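You operate a simulated robot arm through the tools that you are given. There is no shell and no other tool. Be economical: measure what you need, move in short steps, check, and stop when the job is done.

You run a simulated robot arm. Do the job below in one go: nothing can be reset, and whatever is moved stays where it is left.

## Task
Stop the house clock, set it to about 2:30, then start it again.
Fine: to within a minute as it starts; the clock door ends shut.

It is judged by the outcome, as a careful person would: the job done as asked, and still so three seconds after it is handed in. It fails if anything else is knocked over, pushed out of place, dropped, spilled or broken.

## Robot
A 6-joint arm with a two-finger parallel gripper, fixed in place. Base frame: the origin is at the foot of the arm, x ahead of it, y to its left, z up. Lengths are in mm, angles in degrees, forces in N, time in s.
With the tool pointing down near the work surface it reaches from about 320 to 700 mm from the base axis. Its first joint turns from -166.0 to 166.0 degrees. Payload 4.1 kg.
The tool frame sits at the grasp point between the pads (the TCP): z along the fingers, y along the line on which they close. The tips reach 23 mm beyond it. The gripper opens to 94 mm. The fingers are 38 mm wide and 10 mm thick; the gripper's body (54 by 96 mm) begins 39 mm behind the TCP.
Orientation is that of the tool frame in the base frame, as [roll, pitch, yaw] about the fixed x, y, z axes, in that order (R = Rz(yaw) Ry(pitch) Rx(roll)). With the fingers straight down and closing along the base's y, the tool's x points along the base's -x, its y along +y and its z along -z.

## Interface
- The arm moves only by the tool step_arm. Its argument "series" is a list of rows, each a list of 6 numbers: the shift along the tool's x, y, z in units of 500 mm (1.0 is 500 mm), then the turn, a rotation vector about the tool's x, y, z in units of 90 degrees (1.0 is 90 degrees). In form: [[x, y, z, ax, ay, az], ...]. A call has 1 to 12 rows; each row is the pose to reach, as a shift and turn from the pose commanded when the call began, along the tool's axes at that moment. "claw" is the opening in per cent of the stroke, from 0 (shut) to 100 (fully open), set as the call begins (left out, the last holds). A call with a number of a shift or a turn outside -1 to 1 is refused whole. A row lasts 0.2 s, in which the tool goes at most 50 mm and 8.6 degrees; a call with a longer step from one row to the next is refused whole, and so is a gripper value outside its range. A pose out of reach is approached as far as the arm can. The call stops where the force on the tool passes 40 N (or 10 N more than at its start, if that is more) or the arm is blocked; 0.2 s more then pass. Each finger travels about 45 mm/s and halts on what it meets, pressing with about 44 N; the grip force reading is that of the motor and also rises with nothing between the fingers. The clock runs only during rows and for 0.2 s after the last one: add rows that repeat a pose to give the fingers time. It gives the time, the measured TCP pose, the force on the tool (base axes), the opening and the grip force at its end, in the units of the frame above (readings bear some noise), with the torque about the TCP (base axes, N m) and any sound that the robot's microphone picked up.
- Cameras (640 x 400 px; columns grow to the right, rows downward): "scene" is fixed at [216.9, -497.4, 1357.4]; the picture's right is [0.64, -0.77, 0.00], its down [-0.56, -0.47, -0.69] and it looks along [0.53, 0.44, -0.73] (base axes); focal length 315 px, centre (320, 200). "wrist" rides on the gripper at [86, 16, -74] in the tool frame; the picture's right is [-0.18, 0.98, 0.00], its down [-0.58, -0.11, -0.81] and it looks along [-0.79, -0.15, 0.59] (tool axes); focal length 243 px, centre (320, 200). There is no depth. A picture from a camera that has moved, and an enlarged one, comes with that camera's place and axes in the base frame and with its lens. The place of the scene camera against the robot may be out by one fixed shift of up to 12 mm in any direction.
- snapshot(camera): a new picture of that camera. It takes no simulated time.
- move_column(by): slides the trunk up (or, below 0, down) by that many mm; the arm rides with it, the base frame stays. It gives what a move gives, with no picture.
- close_up(camera, box): a new picture of the part [left, top, right, bottom] of that camera's present view, enlarged. It takes no simulated time.
- sign_off(): hands the job in; it is judged then, once.

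Work in short steps. Places have to be worked out from the pictures, the camera data and where the tool is seen: move nearer, look again, correct. Check each grasp and each placing, and mend what went wrong. You have 120 turns and 76 pictures in all, those below and enlarged ones among them. Open the gripper and draw the arm clear of the work before you hand the job in, unless the task says otherwise; then end with one line.

The tools are called after "Call:" as name(argument=value, ...) on one line, values as JSON. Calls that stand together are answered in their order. step_arm: Moves the arm, as the interface text tells. Its arguments: {"type":"object","properties":{"series":{"type":"array","items":{"type":"array","items":{"type":"number"}}},"claw":{"type":"number"}},"required":["series"]} The other tools are called the same way: move_column (by) slides the trunk up or down; snapshot (camera) takes a picture; close_up (camera, box) takes an enlarged picture of a part of a camera's view; sign_off () hands the job in.

At the start:

```text
t: 0.0
tcp_pos: [368.4, -162.8, 1097.5]
tool_rot: [180.0, 0.0, -180.0]
ft_force: [0.1, -0.3, 0.1]
wrist_torque: [0.04, -0.02, 0.03]
opening: 93.7
grasp_force: 0.0
trunk travel left (down, up): [-500.0, 90.0]
```

scene: 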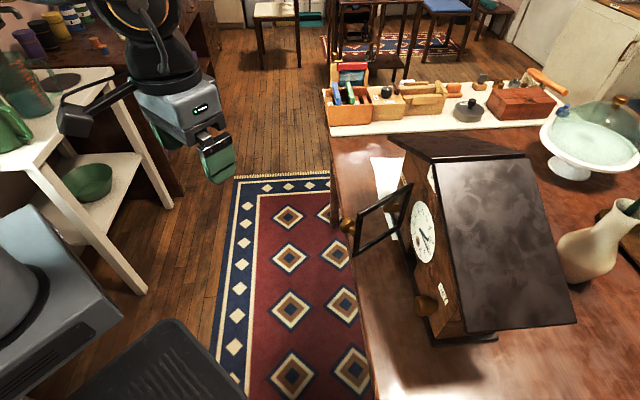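
wrist: 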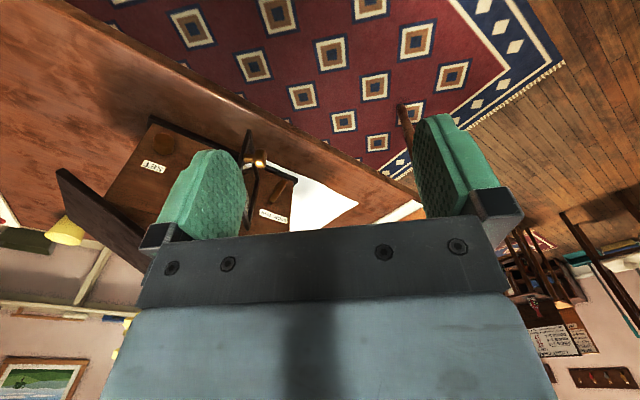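

I see a house-shaped clock with an open glazed door and labelled knobs. I'll enlarge the clock in both views.

Call:
close_up(camera="scene", box=[330, 130, 490, 350])

Call:
close_up(camera="wrist", box=[50, 100, 370, 300])

```text
1.82 times, centred on (410, 240) of scene
camera zoom: at [216.9, -497.4, 1357.4], right [0.64, -0.77, 0.0], down [-0.56, -0.47, -0.69], along [0.53, 0.44, -0.73], focal length 573 px, centre (156, 127)
```

zoom: 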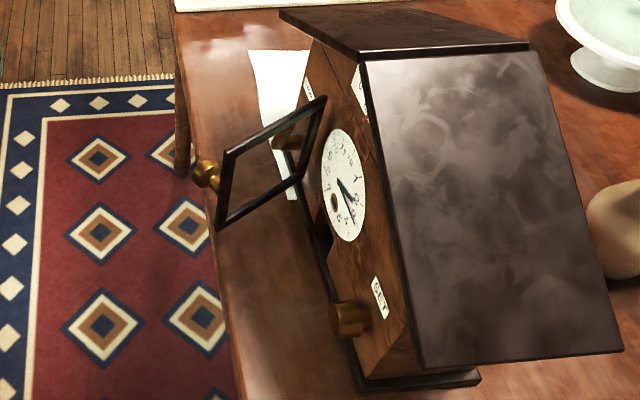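

```text
2.00 times, centred on (210, 200) of wrist
camera zoom: at [281.6, -145.7, 1173.1], right [0.18, 0.98, 0.0], down [0.58, -0.11, 0.81], along [0.79, -0.15, -0.59], focal length 485 px, centre (540, 200)
```

zoom: 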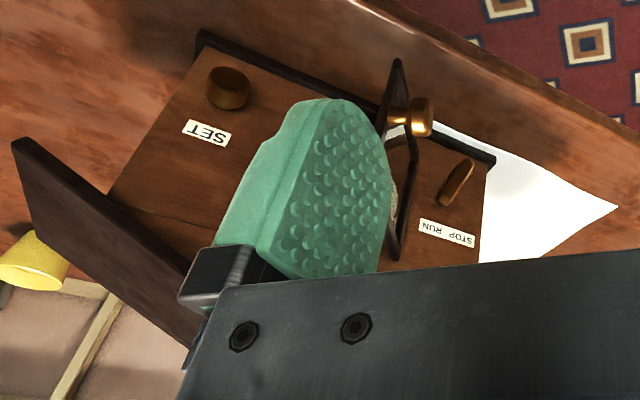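

SET knob triangulates to about (524,-484,825), door knob to (545,-296,880); the front faces roughly (-0.7,+0.7,0). I turn the tool about 34° and move nearer so the wrist camera looks squarely at the dial.

Call:
step_arm(series=[[-0.03, -0.023, 0.027, 0, 0, 0.076], [-0.058, -0.046, 0.054, 0, 0, 0.152], [-0.086, -0.068, 0.08, 0, 0, 0.228], [-0.115, -0.091, 0.107, 0, 0, 0.304], [-0.144, -0.114, 0.134, 0, 0, 0.38], [-0.144, -0.114, 0.134, 0, 0, 0.38]], claw=100)

Call:
snapshot(camera="wrist")

```text
t: 1.4
tcp_pos: [440.4, -217.8, 1029.4]
tool_rot: [180.0, 0.0, 145.7]
ft_force: [0.6, -0.1, -0.2]
wrist_torque: [-0.02, -0.02, 0.01]
opening: 93.9
grasp_force: 0.0
trunk travel left (down, up): [-500.0, 90.0]
```

```text
71 pictures are left
camera wrist: at [377.0, -155.6, 1105.2], right [0.71, 0.71, 0.0], down [0.42, -0.42, 0.81], along [0.57, -0.57, -0.59], focal length 243 px, centre (320, 200)
```

wrist: 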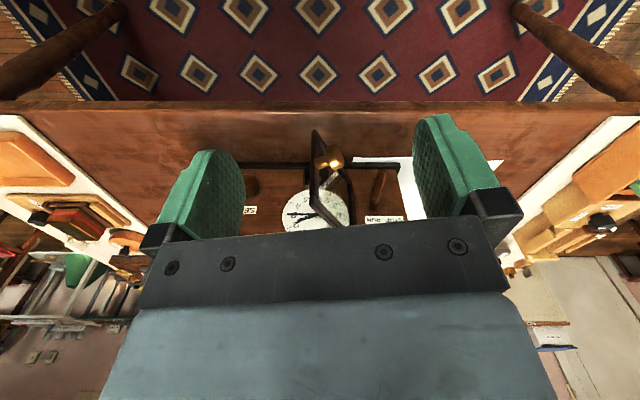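

Call:
close_up(camera="wrist", box=[220, 120, 430, 250])

Call:
close_up(camera="wrist", box=[270, 180, 360, 236])

```text
3.05 times, centred on (325, 185) of wrist
camera zoom: at [377.0, -155.6, 1105.2], right [0.71, 0.71, 0.0], down [0.42, -0.42, 0.81], along [0.57, -0.57, -0.59], focal length 739 px, centre (305, 246)
```

zoom: 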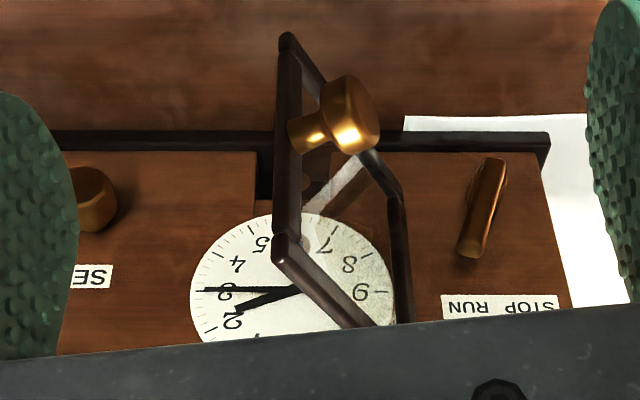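

```text
7.11 times, centred on (315, 208) of wrist
camera zoom: at [377.0, -155.6, 1105.2], right [0.71, 0.71, 0.0], down [0.42, -0.42, 0.81], along [0.57, -0.57, -0.59], focal length 1725 px, centre (356, 143)
```

zoom: 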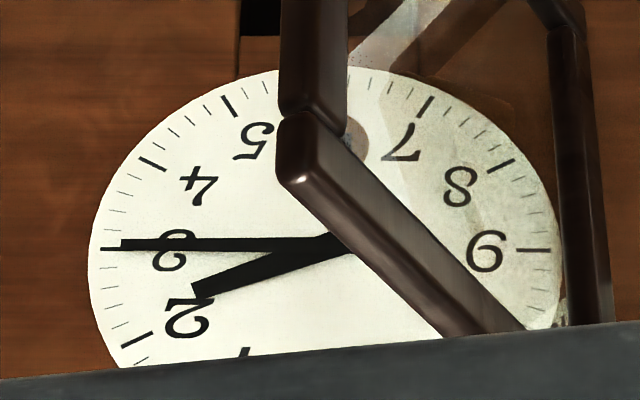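

The clock reads about 2:15 and the lever seems tilted toward RUN. I'll zoom in on the lever with its label, and check whether the paper says anything.

Call:
close_up(camera="wrist", box=[355, 160, 425, 230])

Call:
close_up(camera="scene", box=[360, 150, 450, 260])

```text
5.71 times, centred on (390, 195) of wrist
camera zoom: at [377.0, -155.6, 1105.2], right [0.71, 0.71, 0.0], down [0.42, -0.42, 0.81], along [0.57, -0.57, -0.59], focal length 1386 px, centre (-80, 229)
```

zoom: 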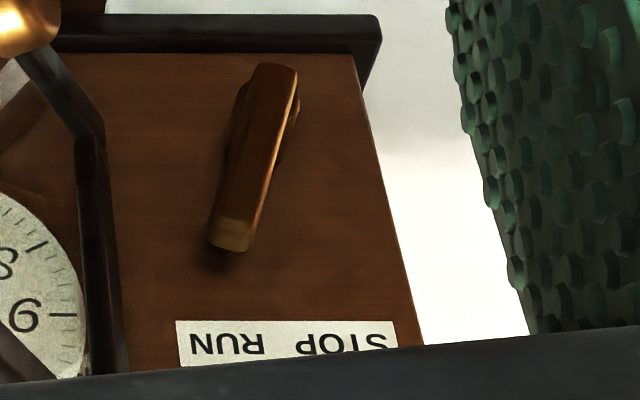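

```text
3.64 times, centred on (405, 205) of scene
camera zoom: at [216.9, -497.4, 1357.4], right [0.64, -0.77, 0.0], down [-0.56, -0.47, -0.69], along [0.53, 0.44, -0.73], focal length 1145 px, centre (11, 182)
```

zoom: 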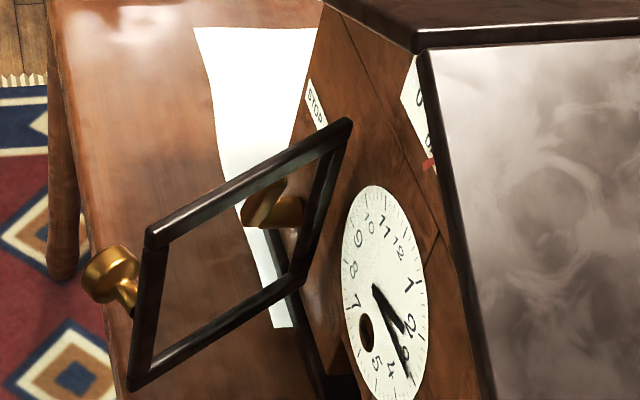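

There is also a label on the gable above the dial, possibly instructions. I tilt the camera up about 30°, backing off and rising a little, to read it.

Call:
step_arm(series=[[0.02, 0, -0.03, 0, -0.085, 0], [0.04, 0, -0.06, 0, -0.17, 0], [0.06, 0, -0.09, 0, -0.255, 0], [0.08, 0, -0.12, 0, -0.34, 0], [0.08, 0, -0.12, 0, -0.34, 0]])

Call:
snapshot(camera="wrist")

```text
t: 2.6
tcp_pos: [409.4, -197.1, 1090.3]
tool_rot: [-180.0, 30.8, 145.7]
ft_force: [-0.3, -0.4, -0.5]
wrist_torque: [0.0, -0.02, -0.04]
opening: 93.6
grasp_force: 0.0
trunk travel left (down, up): [-500.0, 90.0]
```

```text
66 pictures are left
camera wrist: at [325.2, -119.8, 1111.6], right [0.68, 0.72, 0.09], down [0.01, -0.14, 0.99], along [0.73, -0.68, -0.1], focal length 243 px, centre (320, 200)
```

wrist: 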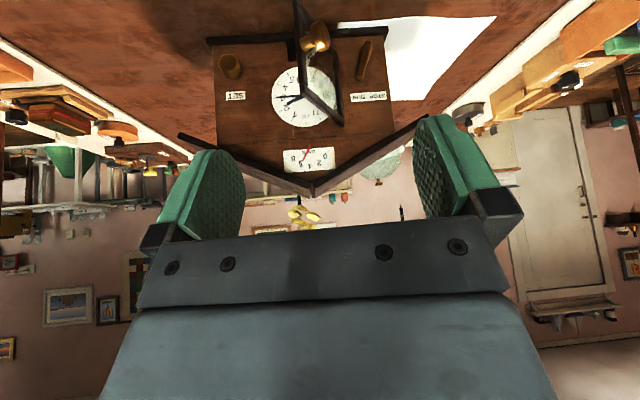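

Now the whole front is in view. I'll zoom in on it.

Call:
close_up(camera="wrist", box=[260, 140, 360, 200])

Call:
close_up(camera="wrist", box=[200, 20, 400, 145])

```text
6.40 times, centred on (310, 170) of wrist
camera zoom: at [325.2, -119.8, 1111.6], right [0.68, 0.72, 0.09], down [0.01, -0.14, 0.99], along [0.73, -0.68, -0.1], focal length 1553 px, centre (384, 392)
```

zoom: 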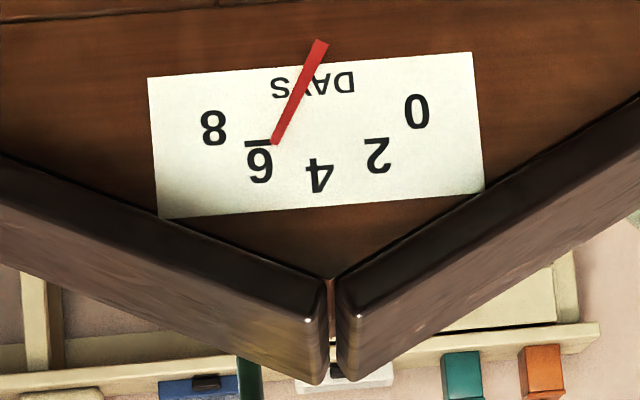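

```text
3.20 times, centred on (300, 82) of wrist
camera zoom: at [325.2, -119.8, 1111.6], right [0.68, 0.72, 0.09], down [0.01, -0.14, 0.99], along [0.73, -0.68, -0.1], focal length 776 px, centre (384, 576)
```

zoom: 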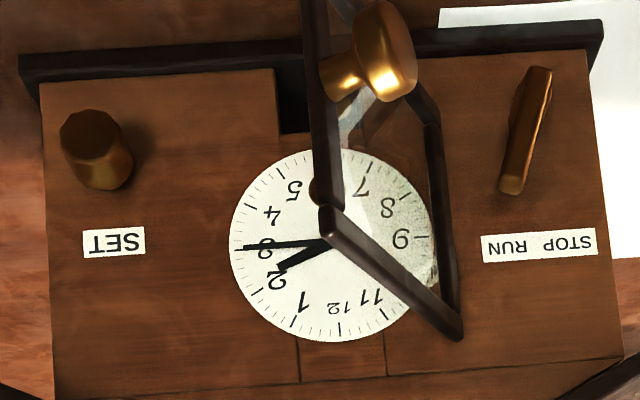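

The reserve gauge shows the clock is wound (about 6 days), it reads about 2:15, and the lever leans to RUN. I'll reorient the tool so it points horizontally at the front with the camera on top: first undo the tilt, then spin about the tool axis.

Call:
step_arm(series=[[0, 0, 0, 0, 0.085, 0], [0, 0, 0, 0, 0.17, 0], [0, 0, 0, 0, 0.255, 0], [0, 0, 0, 0, 0.342, 0]])

Call:
step_arm(series=[[0, 0, 0, 0, 0, -0.094], [0, 0, 0, 0, 0, -0.188], [0, 0, 0, 0, 0, -0.282], [0, 0, 0, 0, 0, -0.376], [0, 0, 0, 0, 0, -0.47], [0, 0, 0, 0, 0, -0.564], [0, 0, 0, 0, 0, -0.658], [0, 0, 0, 0, 0, -0.752], [0, 0, 0, 0, 0, -0.846], [0, 0, 0, 0, 0, -0.94], [0, 0, 0, 0, 0, -0.94]])

Call:
step_arm(series=[[0, 0, 0, 0, 0, -0.094], [0, 0, 0, 0, 0, -0.188], [0, 0, 0, 0, 0, -0.282], [0, 0, 0, 0, 0, -0.376], [0, 0, 0, 0, 0, -0.47], [0, 0, 0, 0, 0, -0.564], [0, 0, 0, 0, 0, -0.658], [0, 0, 0, 0, 0, -0.752], [0, 0, 0, 0, 0, -0.846], [0, 0, 0, 0, 0, -0.94], [0, 0, 0, 0, 0, -0.94]])

```text
t: 3.6
tcp_pos: [408.4, -196.5, 1090.9]
tool_rot: [-179.9, -0.3, 145.8]
ft_force: [-0.9, 0.5, -0.1]
wrist_torque: [0.06, -0.02, 0.02]
opening: 94.1
grasp_force: 0.0
trunk travel left (down, up): [-500.0, 90.0]
```

```text
t: 6.0
tcp_pos: [407.5, -196.5, 1090.5]
tool_rot: [179.8, -0.1, -129.4]
ft_force: [-0.2, -1.1, 0.9]
wrist_torque: [-0.01, -0.03, -0.01]
opening: 93.8
grasp_force: 0.0
trunk travel left (down, up): [-500.0, 90.0]
```

```text
t: 8.4
tcp_pos: [406.6, -196.4, 1089.9]
tool_rot: [-180.0, 0.2, -44.9]
ft_force: [-0.5, -0.5, -0.1]
wrist_torque: [0.0, -0.01, -0.03]
opening: 93.9
grasp_force: 0.0
trunk travel left (down, up): [-500.0, 90.0]
```

The spin worked. Now I tilt the fingers up from down to horizontal toward the clock, shifting 40 mm toward it, still well short of the door.

Call:
step_arm(series=[[0.01, 0, 0, 0, 0.091, 0], [0.02, 0, 0, 0, 0.182, 0], [0.03, 0, 0, 0, 0.273, 0], [0.04, 0, 0, 0, 0.364, 0], [0.05, 0, 0, 0, 0.455, 0], [0.06, 0, 0, 0, 0.546, 0], [0.07, 0, 0, 0, 0.637, 0], [0.08, 0, 0, 0, 0.728, 0], [0.08, 0, 0, 0, 0.819, 0], [0.08, 0, 0, 0, 0.91, 0], [0.08, 0, 0, 0, 1.0, 0], [0.08, 0, 0, 0, 1.0, 0]], claw=0)

Call:
snapshot(camera="wrist")

Call:
snapshot(camera="scene")

```text
t: 11.0
tcp_pos: [436.0, -224.3, 1091.0]
tool_rot: [169.6, -89.9, -34.6]
ft_force: [0.8, 0.6, -1.1]
wrist_torque: [-0.04, -0.01, 0.0]
opening: 0.0
grasp_force: 42.3
trunk travel left (down, up): [-500.0, 90.0]
```

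```text
63 pictures are left
camera wrist: at [371.6, -183.3, 1178.0], right [-0.69, -0.7, -0.18], down [-0.49, 0.65, -0.58], along [0.52, -0.31, -0.79], focal length 243 px, centre (320, 200)
```

wrist: 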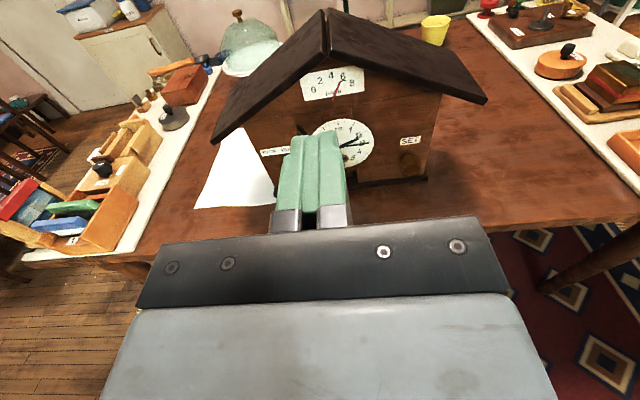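

```text
62 pictures are left
```

scene: 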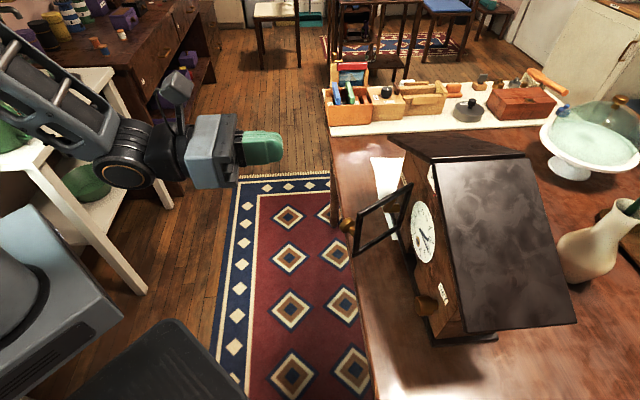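

The tool now points squarely at the clock. The half-open door (about 64°) crowds the lever, so I'll first swing it partly closed; I drop to z≈922 left of the door's free edge, short of it.

Call:
step_arm(series=[[-0.085, -0.022, 0, 0, 0, 0], [-0.17, -0.045, 0, 0, 0, 0], [-0.255, -0.068, 0.01, 0, 0, 0], [-0.338, -0.09, 0.026, 0, 0, 0], [-0.338, -0.09, 0.026, 0, 0, 0]])

Call:
snapshot(camera="wrist")

Call:
close_up(camera="scene", box=[250, 120, 490, 270])

```text
t: 12.2
tcp_pos: [476.3, -204.5, 921.2]
tool_rot: [169.1, -89.8, -34.1]
ft_force: [0.7, -0.4, -0.4]
wrist_torque: [0.02, -0.01, 0.02]
opening: 0.0
grasp_force: 42.0
trunk travel left (down, up): [-500.0, 90.0]
```

```text
61 pictures are left
camera wrist: at [411.1, -162.5, 1008.9], right [-0.7, -0.69, -0.18], down [-0.49, 0.65, -0.58], along [0.52, -0.31, -0.79], focal length 243 px, centre (320, 200)
```

wrist: 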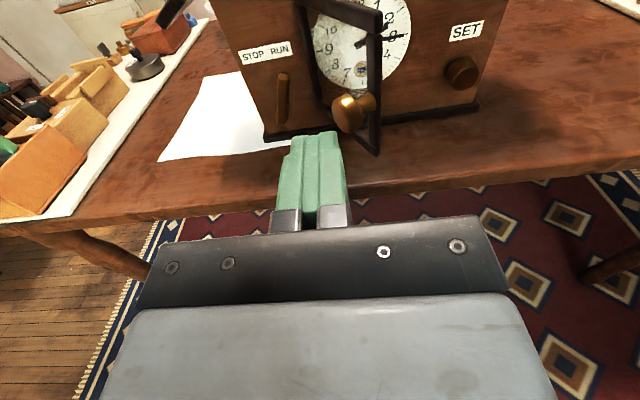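

```text
2.67 times, centred on (370, 195) of scene
camera zoom: at [216.9, -497.4, 1357.4], right [0.64, -0.77, 0.0], down [-0.56, -0.47, -0.69], along [0.53, 0.44, -0.73], focal length 840 px, centre (187, 213)
```

zoom: 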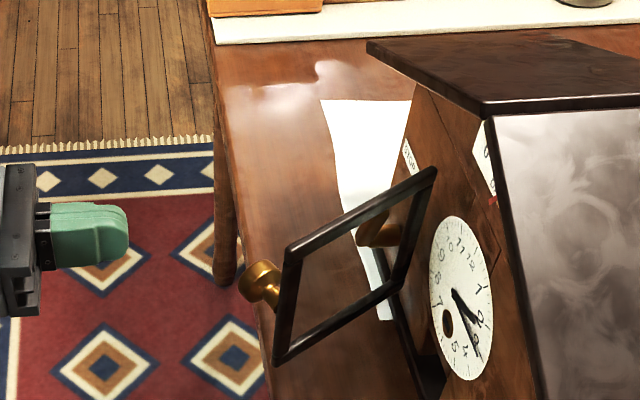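

The measurements agree: door edge at n≈600, L≈-147 (n is into the clock, L to its right), spanning z 816–945, knob at z≈880. I move in just past the edge on its left and sweep it right and forward to about 35°.

Call:
step_arm(series=[[0, 0, 0.07, 0, 0, 0], [0, 0, 0.14, 0, 0, 0], [0, 0, 0.216, 0, 0, 0], [0, 0.03, 0.216, 0, 0, 0], [0, 0.06, 0.22, 0, 0, 0], [0, 0.09, 0.25, 0, 0, 0], [0, 0.12, 0.28, 0, 0, 0], [0, 0.146, 0.314, 0, 0, 0], [0, 0.146, 0.314, 0, 0, 0]])

Call:
snapshot(camera="wrist")

```text
t: 14.2
tcp_pos: [548.4, -346.9, 922.5]
tool_rot: [168.7, -89.7, -34.7]
ft_force: [-0.9, 0.4, 0.0]
wrist_torque: [-0.04, 0.02, -0.01]
opening: 0.0
grasp_force: 41.9
out of reach, approached as far as the arm can: row 7, 8, 9
trunk travel left (down, up): [-500.0, 90.0]
```

```text
59 pictures are left
camera wrist: at [485.1, -304.4, 1010.9], right [-0.71, -0.68, -0.18], down [-0.48, 0.66, -0.58], along [0.51, -0.32, -0.8], focal length 243 px, centre (320, 200)
```

wrist: 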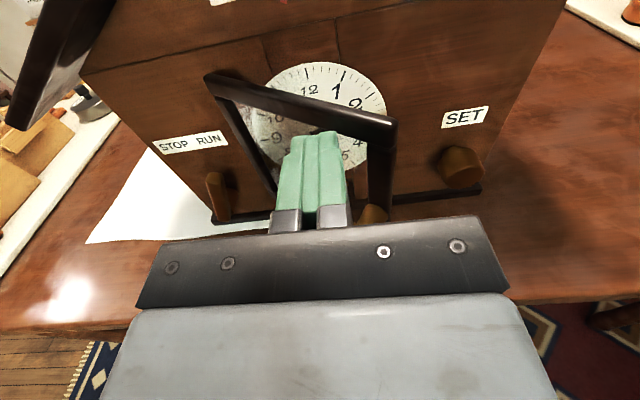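

The door moved to roughly 35–40°, but the arm is at a reach limit. I look at the scene to see the arm's posture before deciding on the trunk height.

Call:
snapshot(camera="scene")

```text
58 pictures are left
```

scene: 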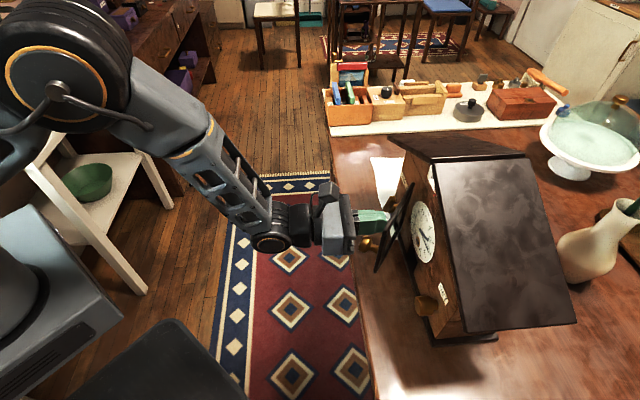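

The shoulder sits well above the tool, so the arm is stretched downward. I retreat and rise, then lower the trunk 250 mm to gain reach.

Call:
step_arm(series=[[0, 0, -0.09, 0, 0, 0], [0, 0, -0.18, 0, 0, 0], [0, 0, -0.27, 0, 0, 0], [0.09, 0, -0.3, 0, 0, 0], [0.18, 0, -0.3, 0, 0, 0], [0.27, 0, -0.3, 0, 0, 0], [0.35, 0, -0.3, 0, 0, 0], [0.35, 0, -0.3, 0, 0, 0]])

Call:
move_column(by=-250)

Call:
snapshot(camera="scene")

```text
t: 16.0
tcp_pos: [443.0, -242.9, 1100.1]
tool_rot: [163.3, -89.8, -28.3]
ft_force: [0.3, 0.1, 0.6]
wrist_torque: [-0.01, 0.01, 0.0]
opening: 0.0
grasp_force: 42.8
trunk travel left (down, up): [-500.0, 90.0]
```

```text
t: 18.6
tcp_pos: [442.9, -242.4, 851.1]
tool_rot: [167.5, -89.8, -32.5]
ft_force: [0.4, -1.0, -0.4]
wrist_torque: [0.0, 0.01, 0.05]
opening: 0.0
grasp_force: 42.5
trunk travel left (down, up): [-250.0, 340.0]
```

```text
57 pictures are left
```

scene: 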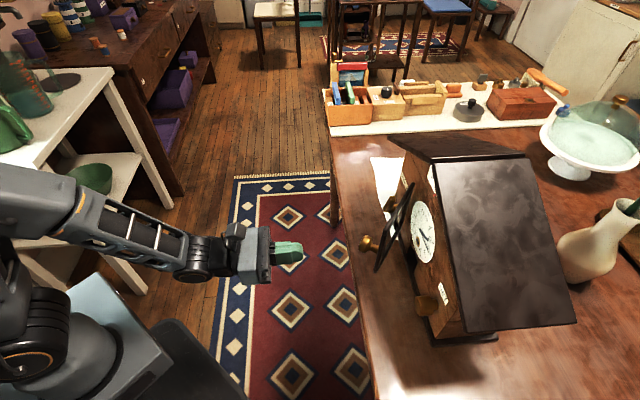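

Reach improved and the door stands at about 38°. Next I go to L≈-226 (right of the lever tip at L≈-247, z≈866), stopping short of it to look.

Call:
step_arm(series=[[0, -0.085, 0.0, 0, 0, 0], [0, -0.168, 0.03, 0, 0, 0], [0, -0.168, 0.12, 0, 0, 0], [0, -0.168, 0.21, 0, 0, 0], [0, -0.168, 0.3, 0, 0, 0], [0, -0.168, 0.31, 0, 0, 0], [0, -0.168, 0.31, 0, 0, 0]])

Call:
snapshot(camera="wrist")

Call:
close_up(camera="scene", box=[310, 160, 470, 260])

```text
t: 20.2
tcp_pos: [611.1, -291.2, 848.6]
tool_rot: [168.1, -89.8, -33.2]
ft_force: [-0.3, -0.2, 0.2]
wrist_torque: [0.02, 0.02, -0.01]
opening: 0.0
grasp_force: 42.9
trunk travel left (down, up): [-250.0, 340.0]
```

```text
56 pictures are left
camera wrist: at [546.8, -249.5, 936.2], right [-0.7, -0.69, -0.18], down [-0.49, 0.65, -0.58], along [0.52, -0.31, -0.79], focal length 243 px, centre (320, 200)
```

wrist: 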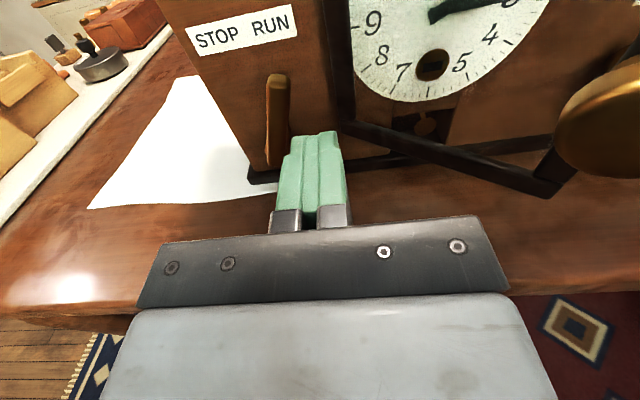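

```text
4.00 times, centred on (390, 210) of scene
camera zoom: at [216.9, -497.4, 1357.4], right [0.64, -0.77, 0.0], down [-0.56, -0.47, -0.69], along [0.53, 0.44, -0.73], focal length 1260 px, centre (40, 160)
```

zoom: 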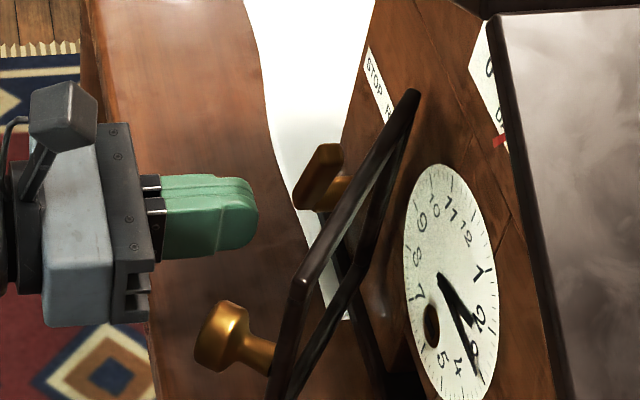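

Lever tip is at L≈-247, z≈870, n≈700, with the hinge post at L≈-216. I slide the closed fingertips into that gap at L≈-230, tip depth n≈712.

Call:
step_arm(series=[[0, -0.008, 0.03, 0, 0, 0], [0, -0.008, 0.06, 0, 0, 0], [0, -0.008, 0.09, 0, 0, 0], [0, -0.008, 0.102, 0, 0, 0], [0, -0.008, 0.102, 0, 0, 0]])

Call:
snapshot(camera="wrist")

```text
t: 21.4
tcp_pos: [651.8, -325.8, 849.9]
tool_rot: [164.6, -89.8, -29.6]
ft_force: [0.1, -0.5, -0.2]
wrist_torque: [-0.02, 0.02, -0.02]
opening: 0.0
grasp_force: 42.6
trunk travel left (down, up): [-250.0, 340.0]
```

```text
54 pictures are left
camera wrist: at [586.4, -284.1, 936.7], right [-0.7, -0.69, -0.18], down [-0.49, 0.65, -0.58], along [0.52, -0.31, -0.79], focal length 243 px, centre (320, 200)
```

wrist: 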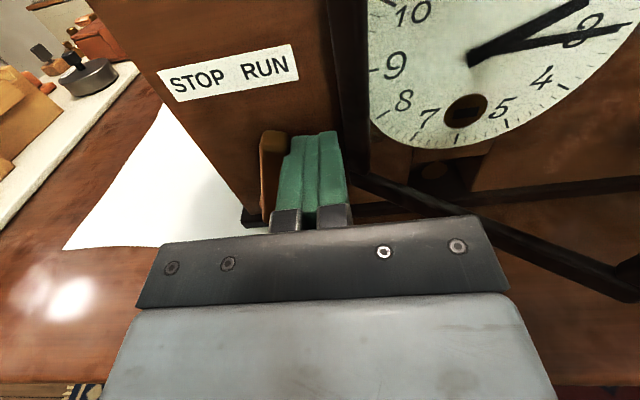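

The fingertips sit between the lever and the hinge post. I push left gently in small steps.

Call:
step_arm(series=[[0, -0.02, 0, 0, 0, 0], [0, -0.04, 0, 0, 0, 0], [0, -0.06, 0, 0, 0, 0], [0, -0.07, 0, 0, 0, 0], [0, -0.08, 0, 0, 0, 0]])

Call:
snapshot(camera="wrist")

```text
t: 22.6
tcp_pos: [678.0, -296.9, 850.2]
tool_rot: [176.6, -89.8, -41.7]
ft_force: [-3.9, -8.7, -1.6]
wrist_torque: [-0.14, 0.1, -0.23]
opening: 0.1
grasp_force: 42.8
trunk travel left (down, up): [-250.0, 340.0]
```

```text
53 pictures are left
camera wrist: at [614.8, -255.8, 937.2], right [-0.7, -0.69, -0.18], down [-0.5, 0.65, -0.58], along [0.52, -0.31, -0.79], focal length 243 px, centre (320, 200)
```

wrist: 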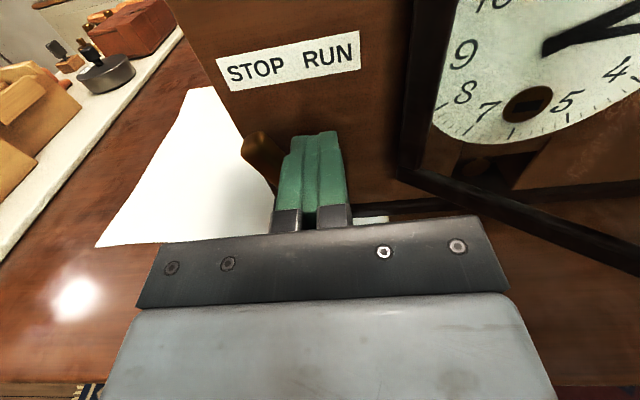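

The lever has swung to the STOP side with about 9 N on the tool. I nudge slightly further to make sure it reaches its stop.

Call:
step_arm(series=[[0, -0.006, 0, 0, 0, 0], [0, -0.012, 0, 0, 0, 0], [0, -0.012, 0, 0, 0, 0]])

```text
t: 23.4
tcp_pos: [683.5, -293.9, 850.5]
tool_rot: [-169.3, -89.8, -55.8]
ft_force: [-4.8, -7.9, -0.2]
wrist_torque: [-0.15, 0.06, -0.25]
opening: 0.0
grasp_force: 42.3
trunk travel left (down, up): [-250.0, 340.0]
```

Force is steady at about 9 N, so the lever moves with friction. I check that the clock itself hasn't moved and how far the lever is.

Call:
close_up(camera="wrist", box=[180, 20, 420, 240])

Call:
snapshot(camera="scene")

```text
1.82 times, centred on (300, 130) of wrist
camera zoom: at [618.4, -253.0, 937.4], right [-0.7, -0.69, -0.18], down [-0.49, 0.65, -0.58], along [0.52, -0.31, -0.79], focal length 441 px, centre (356, 327)
```

zoom: 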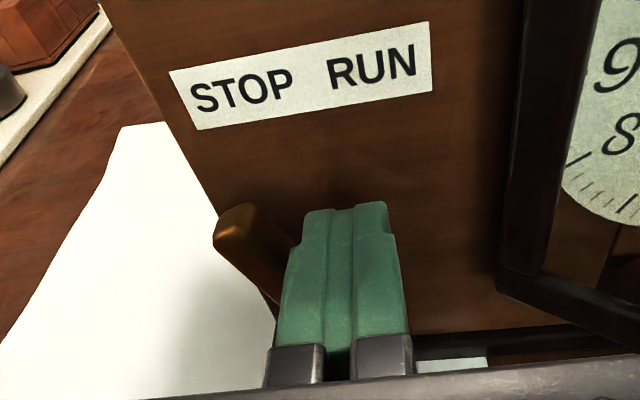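

```text
51 pictures are left
```

scene: 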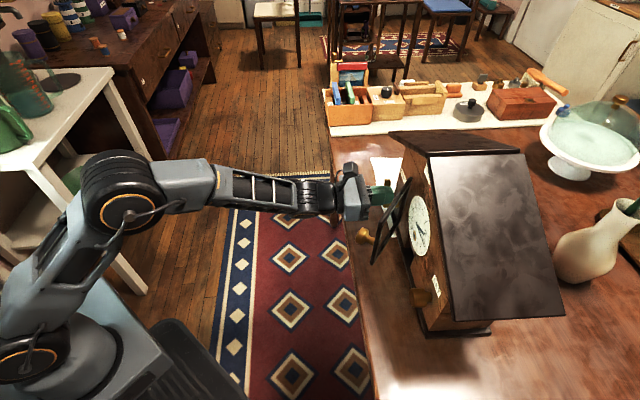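

The lever is at STOP, but the clock slid slightly (roof corner moved about 11 px), so it takes only about 9 N to move it. I ease off, withdraw, and measure its new pose.

Call:
step_arm(series=[[0, 0.016, 0, 0, 0, 0], [0, 0.016, -0.06, 0, 0, 0], [0, 0.016, -0.14, 0, 0, 0], [0, 0.03, -0.22, 0, 0, 0], [0, 0.06, -0.3, 0, 0, 0], [0, 0.09, -0.36, 0, 0, 0], [0.05, 0.12, -0.4, 0, 0, 0], [0.05, 0.12, -0.4, 0, 0, 0]])

Call:
snapshot(camera="wrist")

Call:
close_up(camera="scene", box=[330, 120, 590, 350])

```text
t: 25.2
tcp_pos: [500.6, -192.9, 874.4]
tool_rot: [167.0, -89.8, -31.9]
ft_force: [-1.2, -0.4, -0.1]
wrist_torque: [0.02, -0.02, 0.02]
opening: 0.1
grasp_force: 42.2
trunk travel left (down, up): [-250.0, 340.0]
```

```text
50 pictures are left
camera wrist: at [435.0, -151.8, 961.9], right [-0.7, -0.69, -0.18], down [-0.49, 0.65, -0.58], along [0.52, -0.31, -0.79], focal length 243 px, centre (320, 200)
```

wrist: 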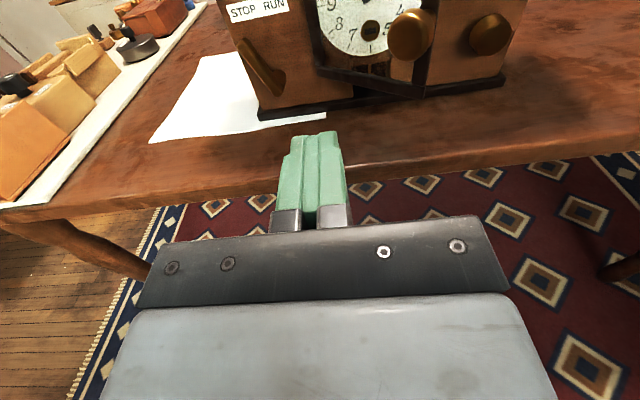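

```text
1.74 times, centred on (460, 235) of scene
camera zoom: at [216.9, -497.4, 1357.4], right [0.64, -0.77, 0.0], down [-0.56, -0.47, -0.69], along [0.53, 0.44, -0.73], focal length 548 px, centre (76, 139)
```

zoom: 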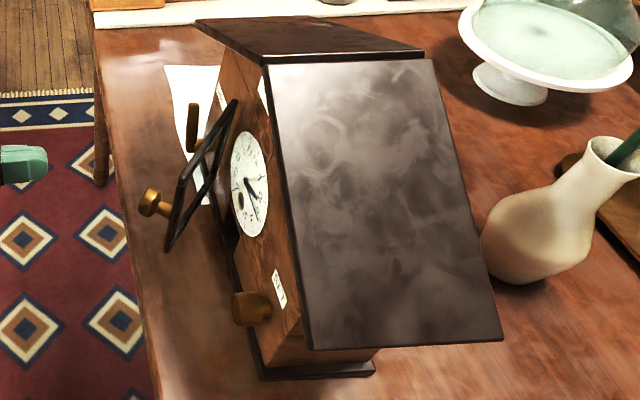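

The clock shifted roughly 15–20 mm to its left with about 2° of turn; I plan to push it back with the lever when restarting. Now I open to 60 mm and move in front of the SET knob (about (532,-470,825)), stopping short.

Call:
step_arm(series=[[-0.02, 0.08, 0, 0, 0, 0], [-0.05, 0.17, 0, 0, 0, 0], [-0.07, 0.26, 0, 0, 0, 0], [-0.098, 0.347, 0.02, 0, 0, 0], [-0.098, 0.347, 0.1, 0, 0, 0], [-0.098, 0.347, 0.18, 0, 0, 0], [-0.098, 0.347, 0.2, 0, 0, 0], [-0.098, 0.347, 0.2, 0, 0, 0]], claw=64)

Call:
snapshot(camera="wrist")

Call:
close_up(camera="scene", box=[300, 200, 500, 350])

```text
t: 27.0
tcp_pos: [489.9, -341.4, 836.3]
tool_rot: [174.4, -89.4, -42.0]
ft_force: [0.5, 0.8, 0.4]
wrist_torque: [-0.02, -0.03, 0.0]
opening: 60.0
grasp_force: 0.1
out of reach, approached as far as the arm can: row 3, 4, 5, 6, 7, 8
trunk travel left (down, up): [-250.0, 340.0]
```

```text
48 pictures are left
camera wrist: at [426.6, -297.3, 925.1], right [-0.73, -0.66, -0.18], down [-0.47, 0.67, -0.57], along [0.5, -0.33, -0.8], focal length 243 px, centre (320, 200)
```

wrist: 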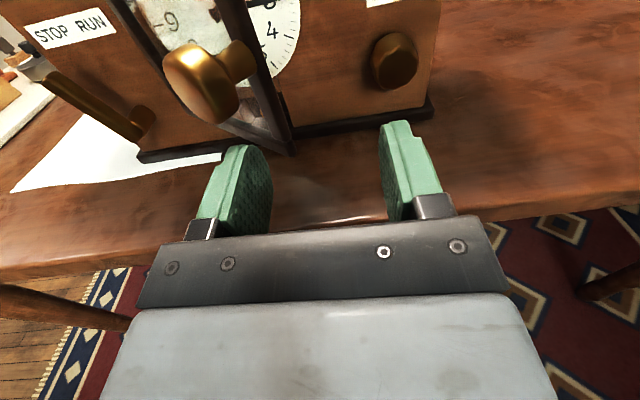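

```text
2.67 times, centred on (400, 275) of scene
camera zoom: at [216.9, -497.4, 1357.4], right [0.64, -0.77, 0.0], down [-0.56, -0.47, -0.69], along [0.53, 0.44, -0.73], focal length 840 px, centre (107, 0)
```

zoom: 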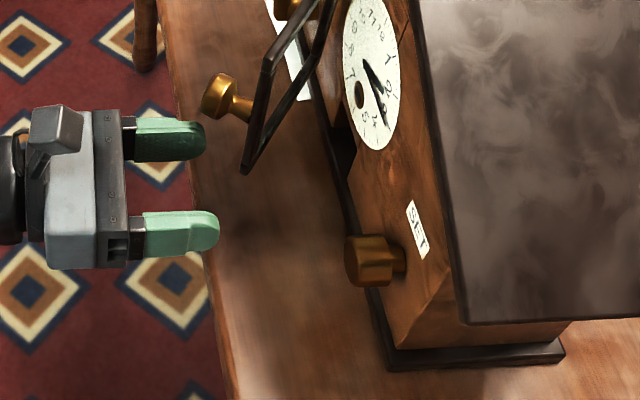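

It's out of reach here even though nearer, most likely a wrist joint limit as the tool lines up with the forearm. Lowering the trunk further should make the forearm slope up and free it, so I retreat, rise 200 mm, and lower the trunk 200 mm.

Call:
step_arm(series=[[0, -0.03, -0.09, 0, 0, 0], [0, -0.06, -0.18, 0, 0, 0], [0, -0.1, -0.26, 0, 0, 0], [0.09, -0.15, -0.26, 0, 0, 0], [0.18, -0.2, -0.26, 0, 0, 0], [0.27, -0.2, -0.26, 0, 0, 0], [0.36, -0.2, -0.26, 0, 0, 0], [0.4, -0.2, -0.26, 0, 0, 0], [0.4, -0.2, -0.26, 0, 0, 0]])

Call:
move_column(by=-200)

Call:
snapshot(camera="scene")

```text
refused: row 4 steps farther than a row can; nothing moved
```

```text
t: 29.1
tcp_pos: [488.1, -341.1, 636.8]
tool_rot: [174.7, -89.5, -42.3]
ft_force: [0.0, 0.2, 0.3]
wrist_torque: [-0.01, -0.02, -0.01]
opening: 60.2
grasp_force: 0.0
trunk travel left (down, up): [-50.0, 540.0]
```

```text
46 pictures are left
```

scene: 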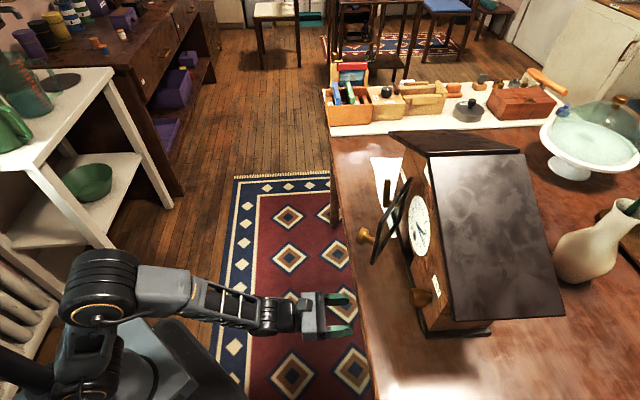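

The arm row was refused yet the trunk moved; forces are zero, so nothing was touched, but the fingers are now below table level by the edge. I back straight out first, then rise.

Call:
step_arm(series=[[0, 0, -0.09, 0, 0, 0], [0, 0, -0.18, 0, 0, 0], [0, -0.02, -0.26, 0, 0, 0], [0.09, -0.04, -0.26, 0, 0, 0], [0.18, -0.06, -0.26, 0, 0, 0], [0.27, -0.08, -0.26, 0, 0, 0], [0.36, -0.1, -0.26, 0, 0, 0], [0.4, -0.1, -0.26, 0, 0, 0], [0.4, -0.1, -0.26, 0, 0, 0]])

```text
t: 31.1
tcp_pos: [440.3, -211.2, 840.0]
tool_rot: [175.2, -89.5, -42.7]
ft_force: [0.6, -0.1, -0.5]
wrist_torque: [0.03, -0.03, 0.01]
opening: 60.1
grasp_force: 0.0
trunk travel left (down, up): [-50.0, 540.0]
```

Safe again, and the tool axis now happens to match the clock's slightly turned front (about -47.5°). The knob triangulates to (531,-468,825) in two views, so I go in front of it.

Call:
step_arm(series=[[-0.01, 0.07, 0, 0, 0, 0], [-0.02, 0.14, 0.02, 0, 0, 0], [-0.028, 0.214, 0.06, 0, 0, 0], [-0.028, 0.214, 0.14, 0, 0, 0], [-0.028, 0.214, 0.22, 0, 0, 0], [-0.028, 0.214, 0.28, 0, 0, 0], [-0.028, 0.214, 0.28, 0, 0, 0]])

Call:
snapshot(camera="wrist")

```text
t: 32.8
tcp_pos: [460.5, -381.0, 823.2]
tool_rot: [174.7, -89.4, -42.7]
ft_force: [-0.2, 0.5, 0.4]
wrist_torque: [0.02, 0.02, -0.01]
opening: 60.0
grasp_force: 0.1
out of reach, approached as far as the arm can: row 4, 5, 6, 7
trunk travel left (down, up): [-50.0, 540.0]
```

```text
45 pictures are left
camera wrist: at [398.9, -336.8, 912.0], right [-0.73, -0.66, -0.18], down [-0.46, 0.68, -0.57], along [0.5, -0.33, -0.8], focal length 243 px, centre (320, 200)
```

wrist: 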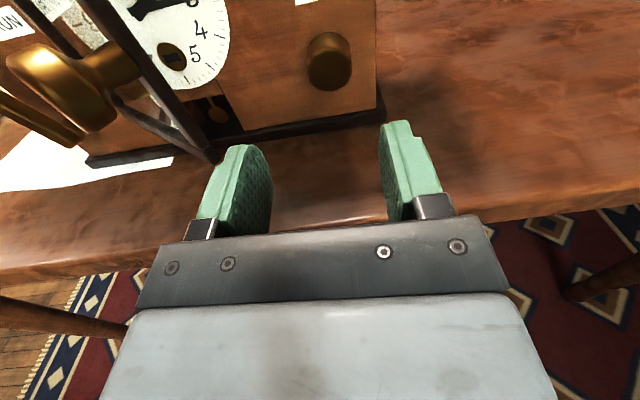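

Still slightly short on the right. I suspect the last joint's limit, since I spun the tool nearly 180° one way; turning clockwise about the tool axis would free it, so I test with an 18° turn and the last few mm.

Call:
step_arm(series=[[0, 0, 0, 0, 0, 0.09], [0, 0.014, 0, 0, 0, 0.18], [0, 0.014, 0.02, 0, 0, 0.2], [0, 0.014, 0.02, 0, 0, 0.2]])

```text
t: 33.8
tcp_pos: [467.3, -388.5, 827.5]
tool_rot: [-92.4, -71.9, -135.8]
ft_force: [-0.5, 0.4, 0.3]
wrist_torque: [-0.01, 0.0, 0.03]
opening: 60.3
grasp_force: 0.1
out of reach, approached as far as the arm can: row 2, 3, 4
trunk travel left (down, up): [-50.0, 540.0]
```

A lateral limit remains, so it isn't the last joint. I look at the arm's posture to understand which joint is limiting.

Call:
close_up(camera="scene", box=[0, 150, 400, 400])

```text
1.60 times, centred on (200, 275) of scene
camera zoom: at [216.9, -497.4, 1357.4], right [0.64, -0.77, 0.0], down [-0.56, -0.47, -0.69], along [0.53, 0.44, -0.73], focal length 504 px, centre (512, 80)
```

zoom: 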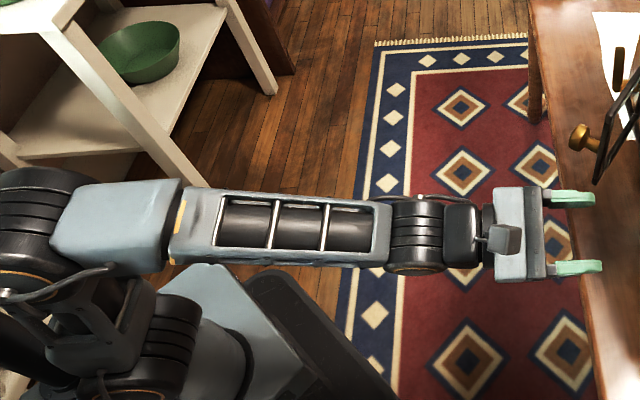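

The wrist is nearly straight with the forearm — a singularity. I'll undo the spin, back off and rise, pitch the tool down a bit to leave the singularity, then lower the trunk the last 50 mm so the forearm slopes upward at the knob.

Call:
step_arm(series=[[0.02, -0.006, -0.06, 0, 0, -0.09], [0.06, -0.018, -0.12, 0, 0, -0.18], [0.114, -0.037, -0.12, 0, 0, -0.196], [0.114, -0.037, -0.12, 0, 0, -0.196]])

Call:
step_arm(series=[[0, 0, 0, 0, -0.09, 0], [0, 0, 0, 0, -0.18, 0], [0, 0, 0, 0, -0.25, 0], [0, 0, 0, 0, -0.25, 0]])

Call:
move_column(by=-50)

```text
t: 34.8
tcp_pos: [427.8, -343.6, 887.1]
tool_rot: [-153.1, -89.4, -74.4]
ft_force: [1.0, -0.4, -0.4]
wrist_torque: [0.0, 0.02, 0.0]
opening: 60.1
grasp_force: 0.0
trunk travel left (down, up): [-50.0, 540.0]
```

```text
t: 35.8
tcp_pos: [428.5, -344.7, 887.3]
tool_rot: [-179.7, -66.9, -47.7]
ft_force: [0.7, 0.0, -0.2]
wrist_torque: [-0.01, 0.0, -0.03]
opening: 60.1
grasp_force: 0.0
out of reach, approached as far as the arm can: row 2, 3
trunk travel left (down, up): [-50.0, 540.0]
```

```text
t: 36.7
tcp_pos: [426.5, -344.2, 836.5]
tool_rot: [-179.3, -66.8, -48.2]
ft_force: [1.4, -0.1, 0.2]
wrist_torque: [0.01, 0.02, 0.01]
opening: 60.3
grasp_force: 0.1
trunk travel left (down, up): [0.0, 590.0]
```

It passed through: the pitch is now 23° down with position held. I advance along the knob axis, then level out near the knob.

Call:
step_arm(series=[[0.03, 0.004, 0.07, 0, 0, 0], [0.06, 0.008, 0.14, 0, 0, 0], [0.08, 0.01, 0.188, 0, 0, 0], [0.08, 0.01, 0.188, 0, 0.08, 0], [0.08, 0.01, 0.188, 0, 0.16, 0], [0.08, 0.01, 0.188, 0, 0.25, 0], [0.08, 0.01, 0.188, 0, 0.25, 0]])

Call:
snapshot(camera="wrist")

```text
t: 38.3
tcp_pos: [488.0, -427.6, 836.3]
tool_rot: [-168.1, -86.2, -62.0]
ft_force: [0.3, -0.1, 0.2]
wrist_torque: [0.01, 0.04, -0.04]
opening: 60.3
grasp_force: 0.0
out of reach, approached as far as the arm can: row 6, 7
trunk travel left (down, up): [0.0, 590.0]
```

```text
43 pictures are left
camera wrist: at [429.6, -385.6, 928.0], right [-0.76, -0.62, -0.2], down [-0.45, 0.72, -0.53], along [0.47, -0.31, -0.83], focal length 243 px, centre (320, 200)
```

wrist: 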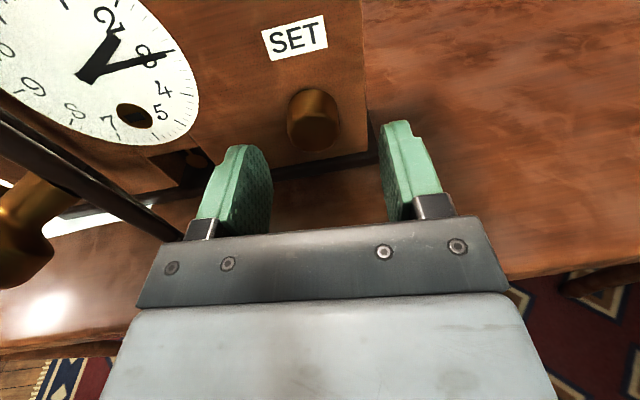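

Nearly level and close in front of the knob, now at about (529,-466,825). I advance 52 mm with a small correction so the pads straddle it.

Call:
step_arm(series=[[-0.008, -0.014, 0.03, 0, 0, 0], [-0.015, -0.014, 0.06, 0, 0, 0], [-0.015, -0.014, 0.085, 0, 0, 0], [-0.015, -0.014, 0.104, 0, 0, 0], [-0.015, -0.014, 0.104, 0, 0, 0]])

Call:
snapshot(camera="wrist")

Call:
close_up(camera="scene", box=[340, 230, 460, 350])

```text
t: 39.5
tcp_pos: [526.7, -462.2, 827.5]
tool_rot: [-180.0, -86.5, -50.0]
ft_force: [0.3, -0.6, -0.5]
wrist_torque: [0.03, 0.0, -0.01]
opening: 60.2
grasp_force: 0.1
trunk travel left (down, up): [0.0, 590.0]
```

```text
42 pictures are left
camera wrist: at [469.4, -420.0, 918.5], right [-0.76, -0.62, -0.18], down [-0.46, 0.71, -0.53], along [0.46, -0.32, -0.83], focal length 243 px, centre (320, 200)
```

wrist: 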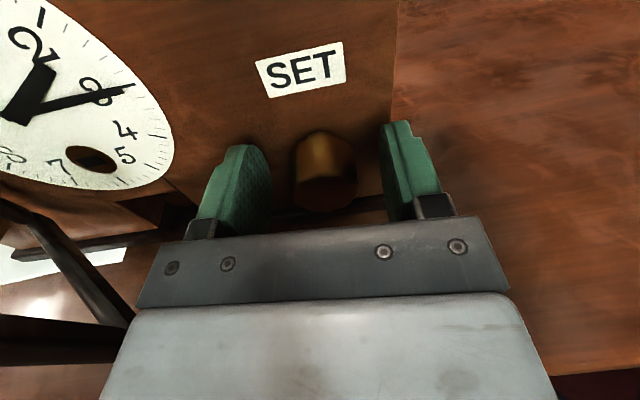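

```text
3.33 times, centred on (400, 290) of scene
camera zoom: at [216.9, -497.4, 1357.4], right [0.64, -0.77, 0.0], down [-0.56, -0.47, -0.69], along [0.53, 0.44, -0.73], focal length 1050 px, centre (53, -100)
```

zoom: 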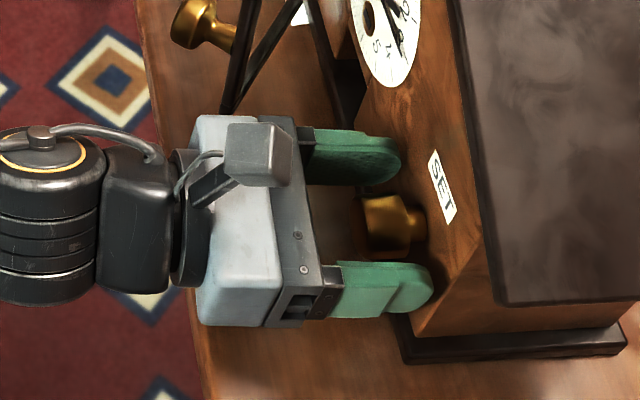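

The pads straddle the knob. I narrow to about 38 mm first to check centring, since a sideways push could slide the clock.

Call:
step_arm(series=[[0, 0, 0, 0, 0, 0], [0, 0, 0, 0, 0, 0], [0, 0, 0, 0, 0, 0]], claw=40)

Call:
close_up(camera="wrist", box=[200, 80, 450, 236])

```text
t: 40.3
tcp_pos: [527.4, -463.4, 826.1]
tool_rot: [-179.8, -86.5, -50.2]
ft_force: [0.0, 0.6, 0.4]
wrist_torque: [0.03, 0.02, -0.01]
opening: 37.4
grasp_force: 0.0
trunk travel left (down, up): [0.0, 590.0]
```

```text
2.56 times, centred on (325, 158) of wrist
camera zoom: at [469.4, -419.9, 918.4], right [-0.76, -0.62, -0.18], down [-0.46, 0.71, -0.53], along [0.46, -0.32, -0.83], focal length 621 px, centre (307, 308)
```

zoom: 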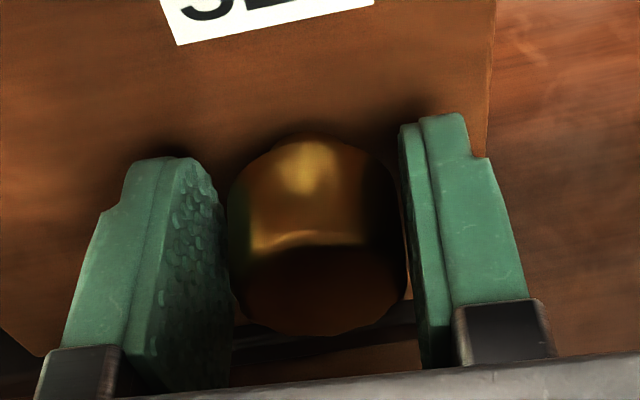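

Centred within a millimetre or so. I close on the knob.

Call:
step_arm(series=[[0, 0, 0, 0, 0, 0], [0, 0, 0, 0, 0, 0], [0, 0, 0, 0, 0, 0]], claw=0)

Call:
snapshot(camera="wrist")

```text
t: 41.1
tcp_pos: [526.7, -463.7, 826.8]
tool_rot: [-179.4, -86.5, -50.6]
ft_force: [-3.2, -2.8, 0.5]
wrist_torque: [-0.07, -0.06, 0.49]
opening: 33.8
grasp_force: 44.6
trunk travel left (down, up): [0.0, 590.0]
```

```text
39 pictures are left
camera wrist: at [468.7, -420.6, 918.4], right [-0.76, -0.62, -0.18], down [-0.46, 0.71, -0.53], along [0.46, -0.32, -0.83], focal length 243 px, centre (320, 200)
```

wrist: 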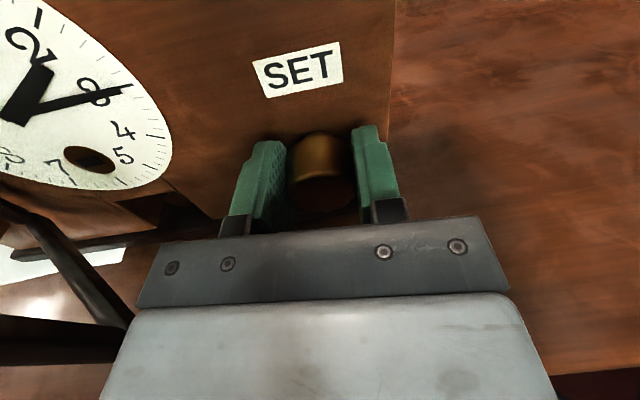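

Gripped (33.8 mm). I turn clockwise 20° as a test and look at the minute hand.

Call:
step_arm(series=[[0, 0, 0, 0, 0, 0.055], [0, 0, 0, 0, 0, 0.11], [0, 0, 0, 0, 0, 0.165], [0, 0, 0, 0, 0, 0.222], [0, 0, 0, 0, 0, 0.222]])

Call:
snapshot(camera="wrist")

```text
t: 42.3
tcp_pos: [526.4, -464.3, 827.3]
tool_rot: [-99.9, -69.5, -130.7]
ft_force: [-2.9, -4.9, 2.8]
wrist_torque: [-0.1, -0.05, 0.76]
opening: 33.7
grasp_force: 43.8
trunk travel left (down, up): [0.0, 590.0]
```

```text
38 pictures are left
camera wrist: at [446.0, -438.2, 907.5], right [-0.68, -0.53, -0.51], down [-0.31, 0.83, -0.46], along [0.67, -0.16, -0.73], focal length 243 px, centre (320, 200)
```

wrist: 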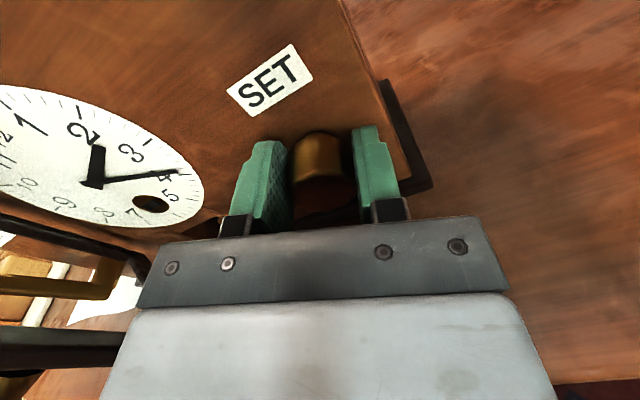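

The minute hand went from 3 toward 4: clockwise and about 1:1. I turn another 35° while watching forces.

Call:
step_arm(series=[[0, 0, 0, 0, 0, 0.08], [0, 0, 0, 0, 0, 0.16], [0, 0, 0, 0, 0, 0.24], [0, 0, 0, 0, 0, 0.32], [0, 0, 0, 0, 0, 0.39], [0, 0, 0, 0, 0, 0.39]])

Call:
snapshot(camera="wrist")

```text
t: 43.7
tcp_pos: [526.2, -463.3, 824.9]
tool_rot: [-94.3, -34.7, -137.6]
ft_force: [-10.2, 1.5, 0.6]
wrist_torque: [-0.04, -0.03, 1.15]
opening: 33.8
grasp_force: 44.1
trunk travel left (down, up): [0.0, 590.0]
```

```text
37 pictures are left
camera wrist: at [417.2, -459.2, 867.6], right [-0.35, -0.22, -0.91], down [-0.11, 0.97, -0.19], along [0.93, 0.04, -0.37], focal length 243 px, centre (320, 200)
```

wrist: 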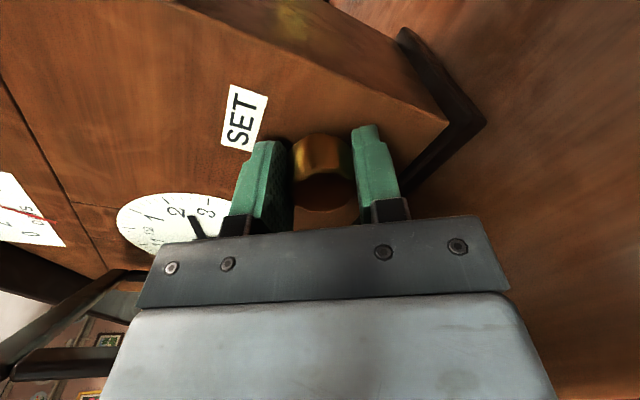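

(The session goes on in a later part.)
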